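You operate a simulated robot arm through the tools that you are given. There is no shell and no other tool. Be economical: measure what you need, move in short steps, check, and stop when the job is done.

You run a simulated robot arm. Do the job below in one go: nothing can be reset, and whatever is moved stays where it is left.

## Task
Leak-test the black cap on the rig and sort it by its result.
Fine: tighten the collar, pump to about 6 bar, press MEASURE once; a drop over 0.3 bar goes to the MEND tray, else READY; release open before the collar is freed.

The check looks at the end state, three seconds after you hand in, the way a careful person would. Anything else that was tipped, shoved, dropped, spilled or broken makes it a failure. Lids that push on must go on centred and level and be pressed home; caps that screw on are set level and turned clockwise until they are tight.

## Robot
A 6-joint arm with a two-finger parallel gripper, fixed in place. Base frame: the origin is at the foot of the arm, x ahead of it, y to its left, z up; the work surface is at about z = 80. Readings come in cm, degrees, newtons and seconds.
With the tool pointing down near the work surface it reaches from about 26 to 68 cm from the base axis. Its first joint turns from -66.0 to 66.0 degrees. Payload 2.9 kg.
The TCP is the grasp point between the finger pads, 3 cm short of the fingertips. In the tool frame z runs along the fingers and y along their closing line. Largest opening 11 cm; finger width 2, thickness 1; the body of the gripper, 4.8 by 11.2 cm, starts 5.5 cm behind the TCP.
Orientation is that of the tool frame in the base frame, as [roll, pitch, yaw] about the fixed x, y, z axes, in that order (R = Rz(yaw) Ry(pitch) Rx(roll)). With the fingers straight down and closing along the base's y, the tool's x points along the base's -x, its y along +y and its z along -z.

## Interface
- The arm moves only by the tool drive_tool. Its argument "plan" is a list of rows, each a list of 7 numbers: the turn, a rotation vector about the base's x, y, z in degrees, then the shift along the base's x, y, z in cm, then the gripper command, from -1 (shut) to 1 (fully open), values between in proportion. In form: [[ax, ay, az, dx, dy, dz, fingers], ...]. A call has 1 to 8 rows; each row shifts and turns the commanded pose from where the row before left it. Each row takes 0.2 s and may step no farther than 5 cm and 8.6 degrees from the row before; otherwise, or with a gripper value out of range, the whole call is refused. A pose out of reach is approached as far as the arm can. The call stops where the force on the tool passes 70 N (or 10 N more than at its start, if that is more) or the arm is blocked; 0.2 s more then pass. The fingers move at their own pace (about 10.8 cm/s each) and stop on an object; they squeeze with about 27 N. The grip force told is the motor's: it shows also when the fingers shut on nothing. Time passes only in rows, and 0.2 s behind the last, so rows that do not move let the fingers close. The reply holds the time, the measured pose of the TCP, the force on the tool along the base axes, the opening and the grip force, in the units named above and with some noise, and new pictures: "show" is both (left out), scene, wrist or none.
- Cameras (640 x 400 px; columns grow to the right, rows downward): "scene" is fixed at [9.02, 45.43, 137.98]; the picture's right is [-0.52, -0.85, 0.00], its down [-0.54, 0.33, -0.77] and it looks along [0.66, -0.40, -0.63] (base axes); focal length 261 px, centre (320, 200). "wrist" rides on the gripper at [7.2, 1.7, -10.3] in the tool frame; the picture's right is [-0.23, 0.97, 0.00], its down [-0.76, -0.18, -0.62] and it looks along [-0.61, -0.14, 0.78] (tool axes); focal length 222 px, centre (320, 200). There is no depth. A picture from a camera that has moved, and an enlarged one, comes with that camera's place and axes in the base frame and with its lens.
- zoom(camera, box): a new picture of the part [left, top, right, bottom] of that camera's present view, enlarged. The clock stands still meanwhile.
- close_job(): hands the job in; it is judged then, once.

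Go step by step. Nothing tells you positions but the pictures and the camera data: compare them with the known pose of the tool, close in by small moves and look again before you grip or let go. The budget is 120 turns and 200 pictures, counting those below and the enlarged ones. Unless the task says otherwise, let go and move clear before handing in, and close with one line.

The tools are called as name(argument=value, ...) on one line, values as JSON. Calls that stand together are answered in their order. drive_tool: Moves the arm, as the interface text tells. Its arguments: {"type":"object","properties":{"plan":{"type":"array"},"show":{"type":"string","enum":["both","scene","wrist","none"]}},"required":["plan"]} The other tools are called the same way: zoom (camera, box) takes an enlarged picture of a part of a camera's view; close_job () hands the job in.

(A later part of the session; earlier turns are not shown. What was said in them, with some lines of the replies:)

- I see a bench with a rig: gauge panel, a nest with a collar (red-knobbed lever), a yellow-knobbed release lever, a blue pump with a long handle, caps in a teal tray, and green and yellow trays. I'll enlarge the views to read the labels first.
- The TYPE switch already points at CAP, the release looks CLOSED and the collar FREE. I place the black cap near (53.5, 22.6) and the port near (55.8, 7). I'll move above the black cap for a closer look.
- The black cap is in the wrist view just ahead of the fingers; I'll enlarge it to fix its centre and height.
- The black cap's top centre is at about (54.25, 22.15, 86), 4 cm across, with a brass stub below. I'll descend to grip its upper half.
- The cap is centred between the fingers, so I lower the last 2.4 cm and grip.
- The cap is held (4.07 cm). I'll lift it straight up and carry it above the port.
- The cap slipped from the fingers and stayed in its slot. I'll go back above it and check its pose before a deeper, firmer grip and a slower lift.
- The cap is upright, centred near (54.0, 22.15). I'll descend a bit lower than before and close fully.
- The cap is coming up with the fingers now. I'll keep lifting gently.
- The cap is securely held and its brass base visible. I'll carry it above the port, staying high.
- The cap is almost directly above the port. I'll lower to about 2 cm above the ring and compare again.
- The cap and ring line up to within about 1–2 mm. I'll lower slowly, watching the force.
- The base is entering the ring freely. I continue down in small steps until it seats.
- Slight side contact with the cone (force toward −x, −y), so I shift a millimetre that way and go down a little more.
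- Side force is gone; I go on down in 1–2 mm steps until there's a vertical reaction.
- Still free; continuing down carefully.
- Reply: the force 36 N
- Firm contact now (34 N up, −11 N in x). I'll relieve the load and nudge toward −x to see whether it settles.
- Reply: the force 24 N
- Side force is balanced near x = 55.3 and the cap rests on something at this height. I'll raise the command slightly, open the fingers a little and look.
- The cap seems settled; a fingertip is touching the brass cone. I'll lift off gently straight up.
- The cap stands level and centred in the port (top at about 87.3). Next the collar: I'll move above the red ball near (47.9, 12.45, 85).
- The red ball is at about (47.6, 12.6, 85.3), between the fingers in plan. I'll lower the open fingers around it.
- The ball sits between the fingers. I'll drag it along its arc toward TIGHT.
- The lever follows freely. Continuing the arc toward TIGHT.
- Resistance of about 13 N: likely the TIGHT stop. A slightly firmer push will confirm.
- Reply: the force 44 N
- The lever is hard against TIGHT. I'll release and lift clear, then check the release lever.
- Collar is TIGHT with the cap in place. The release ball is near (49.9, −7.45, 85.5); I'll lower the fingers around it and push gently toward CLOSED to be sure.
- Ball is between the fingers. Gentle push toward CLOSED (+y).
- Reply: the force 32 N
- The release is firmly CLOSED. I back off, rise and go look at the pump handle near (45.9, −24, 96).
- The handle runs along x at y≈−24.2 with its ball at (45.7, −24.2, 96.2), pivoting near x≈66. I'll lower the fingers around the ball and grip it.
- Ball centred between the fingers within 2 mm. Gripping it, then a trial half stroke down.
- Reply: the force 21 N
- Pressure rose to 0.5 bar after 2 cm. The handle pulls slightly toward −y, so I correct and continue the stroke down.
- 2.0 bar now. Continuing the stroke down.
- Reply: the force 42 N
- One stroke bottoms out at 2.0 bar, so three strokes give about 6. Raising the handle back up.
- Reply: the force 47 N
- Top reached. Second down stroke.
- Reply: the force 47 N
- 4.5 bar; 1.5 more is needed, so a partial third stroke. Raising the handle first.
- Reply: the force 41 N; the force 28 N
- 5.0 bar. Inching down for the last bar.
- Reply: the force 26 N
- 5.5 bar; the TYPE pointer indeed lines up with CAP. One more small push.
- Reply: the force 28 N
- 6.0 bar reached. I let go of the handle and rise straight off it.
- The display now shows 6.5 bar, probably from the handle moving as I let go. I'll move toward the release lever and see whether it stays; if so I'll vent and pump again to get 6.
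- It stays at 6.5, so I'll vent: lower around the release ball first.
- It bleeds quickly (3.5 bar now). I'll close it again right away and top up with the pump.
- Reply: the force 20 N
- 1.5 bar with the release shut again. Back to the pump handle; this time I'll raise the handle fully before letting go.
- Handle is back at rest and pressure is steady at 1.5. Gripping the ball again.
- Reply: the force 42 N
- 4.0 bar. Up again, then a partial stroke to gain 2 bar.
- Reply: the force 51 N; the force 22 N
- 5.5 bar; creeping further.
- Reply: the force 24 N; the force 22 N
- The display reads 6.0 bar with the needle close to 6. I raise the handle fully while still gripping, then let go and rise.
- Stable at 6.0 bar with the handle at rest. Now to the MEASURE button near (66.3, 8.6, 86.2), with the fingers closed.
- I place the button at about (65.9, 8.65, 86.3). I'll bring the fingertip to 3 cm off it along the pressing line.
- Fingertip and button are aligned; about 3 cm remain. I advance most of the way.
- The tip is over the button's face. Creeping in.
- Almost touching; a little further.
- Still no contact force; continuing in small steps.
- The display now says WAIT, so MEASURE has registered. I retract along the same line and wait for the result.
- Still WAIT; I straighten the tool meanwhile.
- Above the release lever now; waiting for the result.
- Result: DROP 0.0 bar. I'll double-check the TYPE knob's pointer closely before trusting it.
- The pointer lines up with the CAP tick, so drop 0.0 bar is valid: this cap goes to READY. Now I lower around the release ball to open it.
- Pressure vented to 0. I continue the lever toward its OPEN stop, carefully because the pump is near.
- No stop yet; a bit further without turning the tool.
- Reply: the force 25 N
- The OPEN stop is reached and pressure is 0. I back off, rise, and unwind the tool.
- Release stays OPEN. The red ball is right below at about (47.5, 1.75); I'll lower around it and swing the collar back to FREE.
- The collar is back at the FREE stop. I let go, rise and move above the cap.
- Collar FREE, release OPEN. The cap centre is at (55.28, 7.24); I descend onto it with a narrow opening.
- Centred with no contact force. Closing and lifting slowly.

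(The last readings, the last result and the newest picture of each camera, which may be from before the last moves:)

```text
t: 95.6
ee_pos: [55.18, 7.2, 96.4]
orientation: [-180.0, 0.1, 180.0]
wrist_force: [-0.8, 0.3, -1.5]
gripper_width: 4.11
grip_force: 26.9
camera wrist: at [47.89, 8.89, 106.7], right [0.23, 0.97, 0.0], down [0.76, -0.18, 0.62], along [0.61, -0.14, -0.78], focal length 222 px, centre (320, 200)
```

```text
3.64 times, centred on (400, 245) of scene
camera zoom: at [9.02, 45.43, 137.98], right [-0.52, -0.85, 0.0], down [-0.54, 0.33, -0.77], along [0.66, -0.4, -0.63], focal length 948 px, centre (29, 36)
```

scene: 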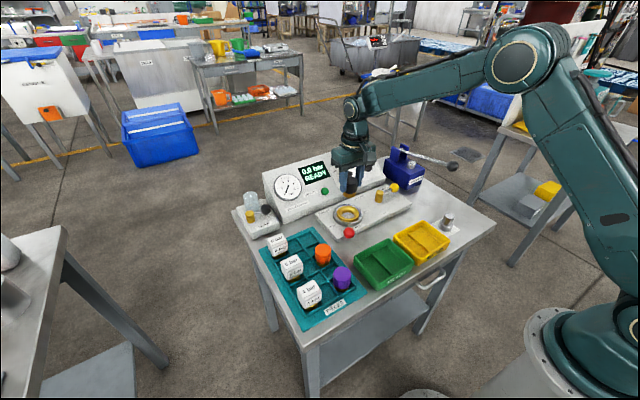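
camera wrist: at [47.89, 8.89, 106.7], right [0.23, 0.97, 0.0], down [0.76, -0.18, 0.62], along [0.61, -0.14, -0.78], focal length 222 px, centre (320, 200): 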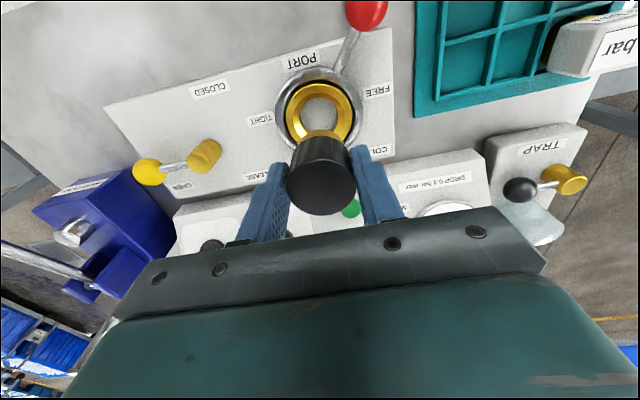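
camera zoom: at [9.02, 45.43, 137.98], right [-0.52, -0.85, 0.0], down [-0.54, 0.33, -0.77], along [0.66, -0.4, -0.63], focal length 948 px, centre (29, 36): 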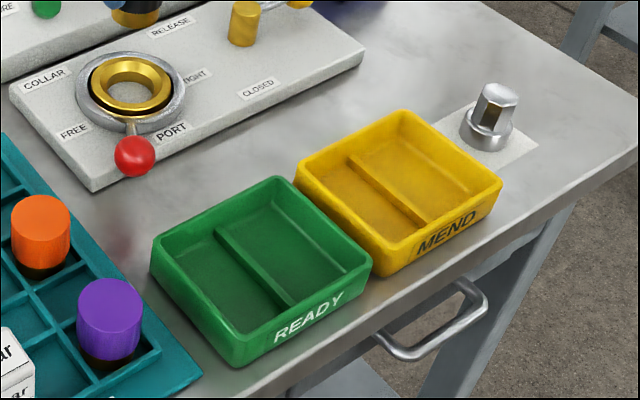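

The cap is held again. The green READY tray spans about x 32–41, y 3.5–15.5 with a rib at y≈9.7. I'll carry the cap over its −y compartment while turning the fingers to close along x, where there is room.

drive_tool(plan=[[0, 0, 8, -1.7, 0, 0, -1], [0, 0, 8, -1.7, 0, 0, -1], [0, 0, 8, -1.7, 0, 0, -1], [0, 0, 8, -1.7, 0, 0, -1], [0, 0, 8, -1.7, 0, 0, -1], [0, 0, 8, -1.7, 0, 0, -1], [0, 0, 8, -1.7, -0.3, 0, -1], [0, 0, 8, -1.7, -0.3, 0, -1]], show="none")

drive_tool(plan=[[0, 0, 8, -1.7, 0, 0, -1], [0, 0, 8, -1.7, 0, 0, -1], [0, 0, 8, -1.6, 0, 0, -1], [0, 0, 2, 0, 0, 0, -1], [0, 0, 0, 0, 0, 0, -1]])

zoom(camera="scene", box=[330, 190, 450, 300])

zoom(camera="wrist", box=[200, 40, 440, 220])

```text
t: 97.4
ee_pos: [41.51, 6.61, 96.31]
orientation: [-180.0, -0.1, -115.9]
wrist_force: [0.3, 0.3, -0.6]
gripper_width: 4.12
grip_force: 26.8
```

```text
t: 98.6
ee_pos: [36.58, 6.6, 96.16]
orientation: [-179.9, 0.0, -89.9]
wrist_force: [0.0, -0.5, -0.6]
gripper_width: 4.08
grip_force: 26.9
camera wrist: at [34.85, -0.64, 106.65], right [-0.97, 0.23, 0.0], down [0.18, 0.76, 0.62], along [0.14, 0.61, -0.78], focal length 222 px, centre (320, 200)
```

scene: 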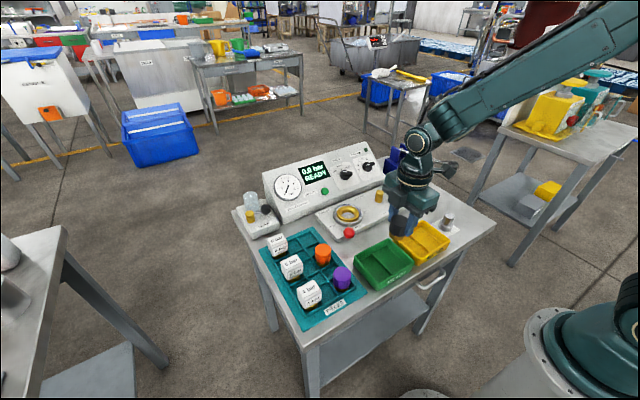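
wrist: 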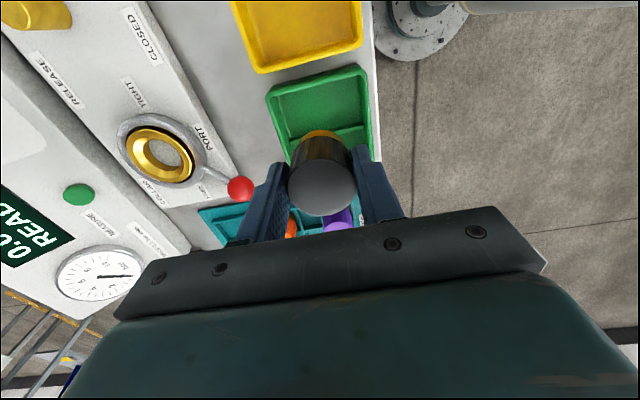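

```text
3.64 times, centred on (390, 245) of scene
camera zoom: at [9.02, 45.43, 137.98], right [-0.52, -0.85, 0.0], down [-0.54, 0.33, -0.77], along [0.66, -0.4, -0.63], focal length 948 px, centre (66, 36)
```

zoom: 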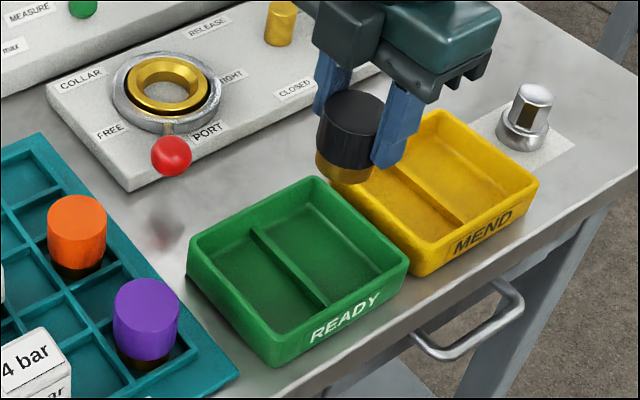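

```text
2.22 times, centred on (320, 130) of wrist
camera zoom: at [34.85, -0.64, 106.65], right [-0.97, 0.23, 0.0], down [0.18, 0.76, 0.62], along [0.14, 0.61, -0.78], focal length 494 px, centre (320, 356)
```

zoom: 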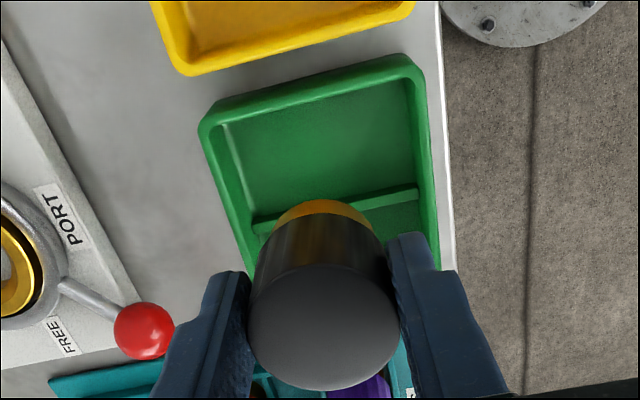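

The cap is centred over the compartment (floor centre about (36.3, 6.5)). Descending to just above the floor.

drive_tool(plan=[[0, 0, 0, -0.15, -0.05, -2.5, -1], [0, 0, 0, 0, 0, -2.5, -1], [0, 0, 0, 0, 0, -2.5, -1], [0, 0, 0, 0, 0, -1.0, -1], [0, 0, 0, 0, 0, 0, -1]], show="wrist")

zoom(camera="scene", box=[340, 200, 440, 290])

```text
t: 99.8
ee_pos: [36.48, 6.62, 87.73]
orientation: [180.0, -0.1, -90.1]
wrist_force: [-0.4, -0.8, -1.1]
gripper_width: 4.09
grip_force: 27.0
camera wrist: at [34.72, -0.66, 98.17], right [-0.97, 0.23, 0.0], down [0.18, 0.76, 0.62], along [0.14, 0.61, -0.78], focal length 222 px, centre (320, 200)
```

wrist: 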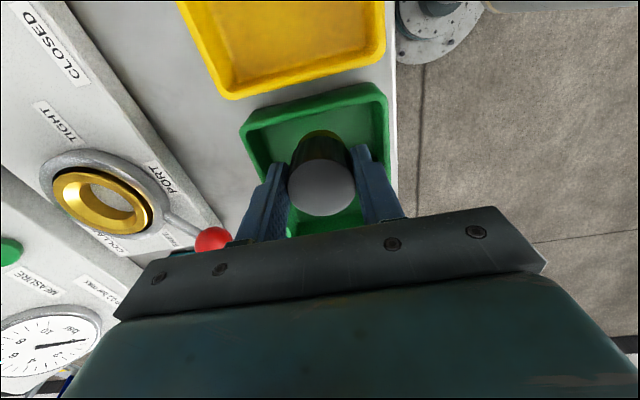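

```text
4.44 times, centred on (390, 245) of scene
camera zoom: at [9.02, 45.43, 137.98], right [-0.52, -0.85, 0.0], down [-0.54, 0.33, -0.77], along [0.66, -0.4, -0.63], focal length 1158 px, centre (9, 0)
```

zoom: 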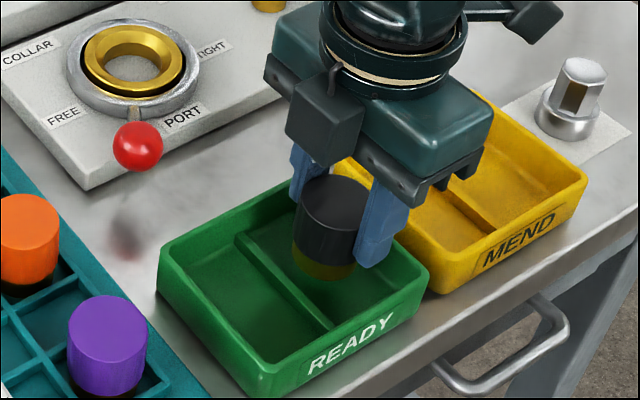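

Well inside the compartment. Lowering the last part slowly until the floor is felt.

drive_tool(plan=[[0, 0, 0, 0, 0, -0.6, -1], [0, 0, 0, 0, 0, -0.4, -1], [0, 0, 0, 0, 0, -0.2, -1], [0, 0, 0, 0, 0, -0.2, -1], [0, 0, 0, 0, 0, 0, -1]], show="none")

zoom(camera="scene", box=[350, 210, 430, 280])

```text
t: 101.0
ee_pos: [36.54, 6.58, 86.37]
orientation: [180.0, 0.1, -90.1]
wrist_force: [-0.1, 0.2, -1.4]
gripper_width: 4.08
grip_force: 26.7
```

```text
5.71 times, centred on (390, 245) of scene
camera zoom: at [9.02, 45.43, 137.98], right [-0.52, -0.85, 0.0], down [-0.54, 0.33, -0.77], along [0.66, -0.4, -0.63], focal length 1489 px, centre (-80, -57)
```

zoom: 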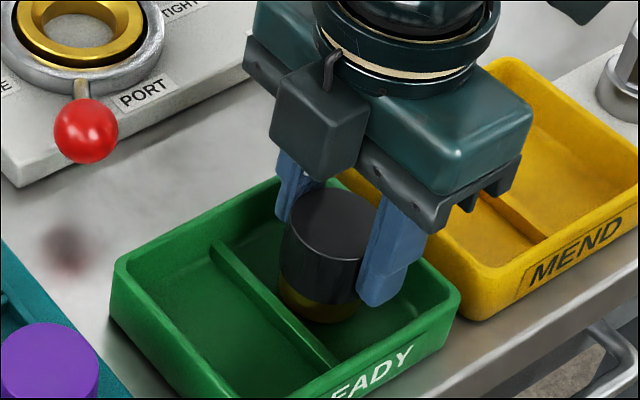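

drive_tool(plan=[[0, 0, 0, 0, 0, -0.15, -1], [0, 0, 0, 0, 0, -0.15, -1], [0, 0, 0, 0, 0, -0.15, -1], [0, 0, 0, 0, 0, 0, -1]], show="none")

```text
t: 102.0
ee_pos: [36.49, 6.62, 85.93]
orientation: [-180.0, 0.1, -90.0]
wrist_force: [-0.9, 0.0, -0.9]
gripper_width: 4.13
grip_force: 26.9
```

No floor contact yet; continuing gently.

drive_tool(plan=[[0, 0, 0, 0, 0, -0.12, -1], [0, 0, 0, 0, 0, -0.12, -1], [0, 0, 0, 0, 0, 0, -1]], show="none")

zoom(camera="scene", box=[350, 210, 430, 280])

```text
t: 102.8
ee_pos: [36.47, 6.53, 85.86]
orientation: [-180.0, 0.0, -90.0]
wrist_force: [-3.9, 1.0, 23.8]
gripper_width: 4.12
grip_force: 26.9
```

```text
5.71 times, centred on (390, 245) of scene
camera zoom: at [8.98, 45.42, 137.98], right [-0.52, -0.85, 0.0], down [-0.54, 0.33, -0.77], along [0.66, -0.4, -0.63], focal length 1489 px, centre (-80, -57)
```

zoom: 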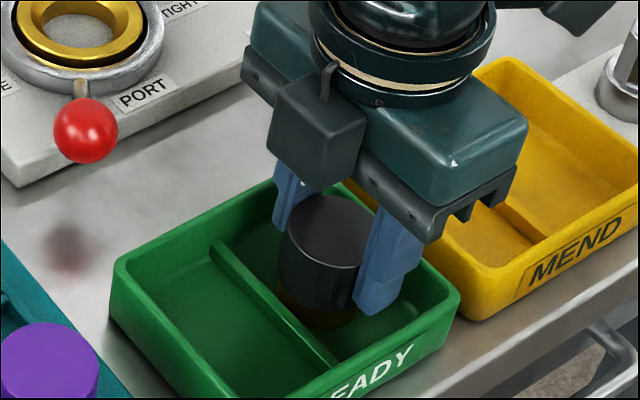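

The cap is on the tray floor (24 N up). I ease off, open a little, and lift straight up.

drive_tool(plan=[[0, 0, 0, 0, 0, 0.12, -1], [0, 0, 0, 0, 0, 0, -0.15], [0, 0, 0, 0, 0, 0, 0], [0, 0, 0, 0, 0, 0.6, 0], [0, 0, 0, 0, 0, 1.5, 0], [0, 0, 0, 0, 0, 4, 0], [0, 0, 0, 0, 0, 4.5, 0], [0, 0, 0, 0, 0, 4.5, 0]])

zoom(camera="scene", box=[250, 130, 470, 310])

```text
t: 104.6
ee_pos: [36.39, 6.44, 100.98]
orientation: [180.0, 0.1, -90.0]
wrist_force: [0.2, 0.9, -0.2]
gripper_width: 5.53
grip_force: 0.1
camera wrist: at [34.67, -0.67, 111.36], right [-0.97, 0.23, 0.0], down [0.18, 0.76, 0.62], along [0.14, 0.61, -0.78], focal length 222 px, centre (320, 200)
```

scene: 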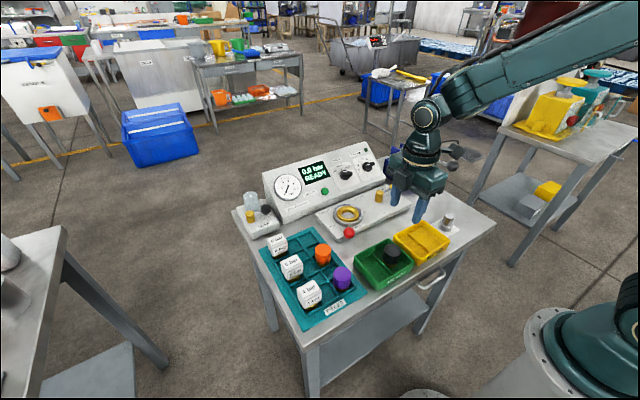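
wrist: 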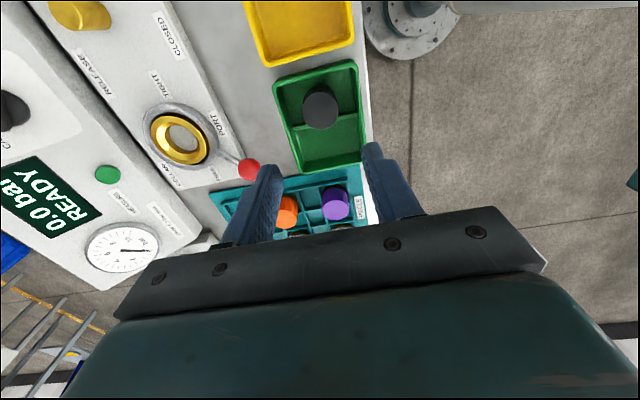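

```text
2.22 times, centred on (360, 220) of scene
camera zoom: at [9.02, 45.43, 137.98], right [-0.52, -0.85, 0.0], down [-0.54, 0.33, -0.77], along [0.66, -0.4, -0.63], focal length 579 px, centre (231, 156)
```

zoom: 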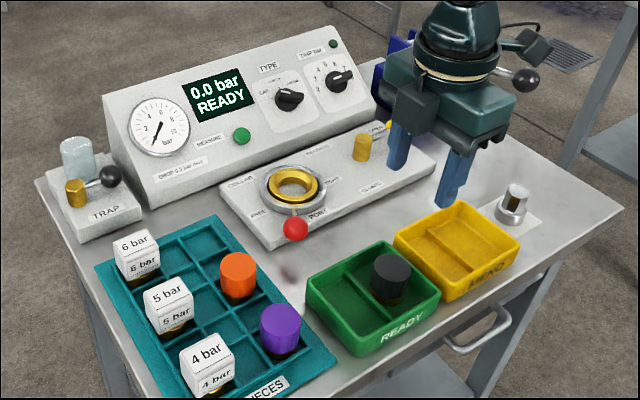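

The black cap stands upright in the READY tray. The rig is vented, the collar is free, nothing else moved, and the gripper is clear, so I hand in.

close_job()

```text
The job is handed in.
```

The black cap held at about 6 bar with a 0.0 bar drop on one MEASURE press, so it's in the READY tray. The release was opened and the pressure was at 0 before I freed the collar; one overshoot to 6.5 bar was vented and re-pumped before measuring.
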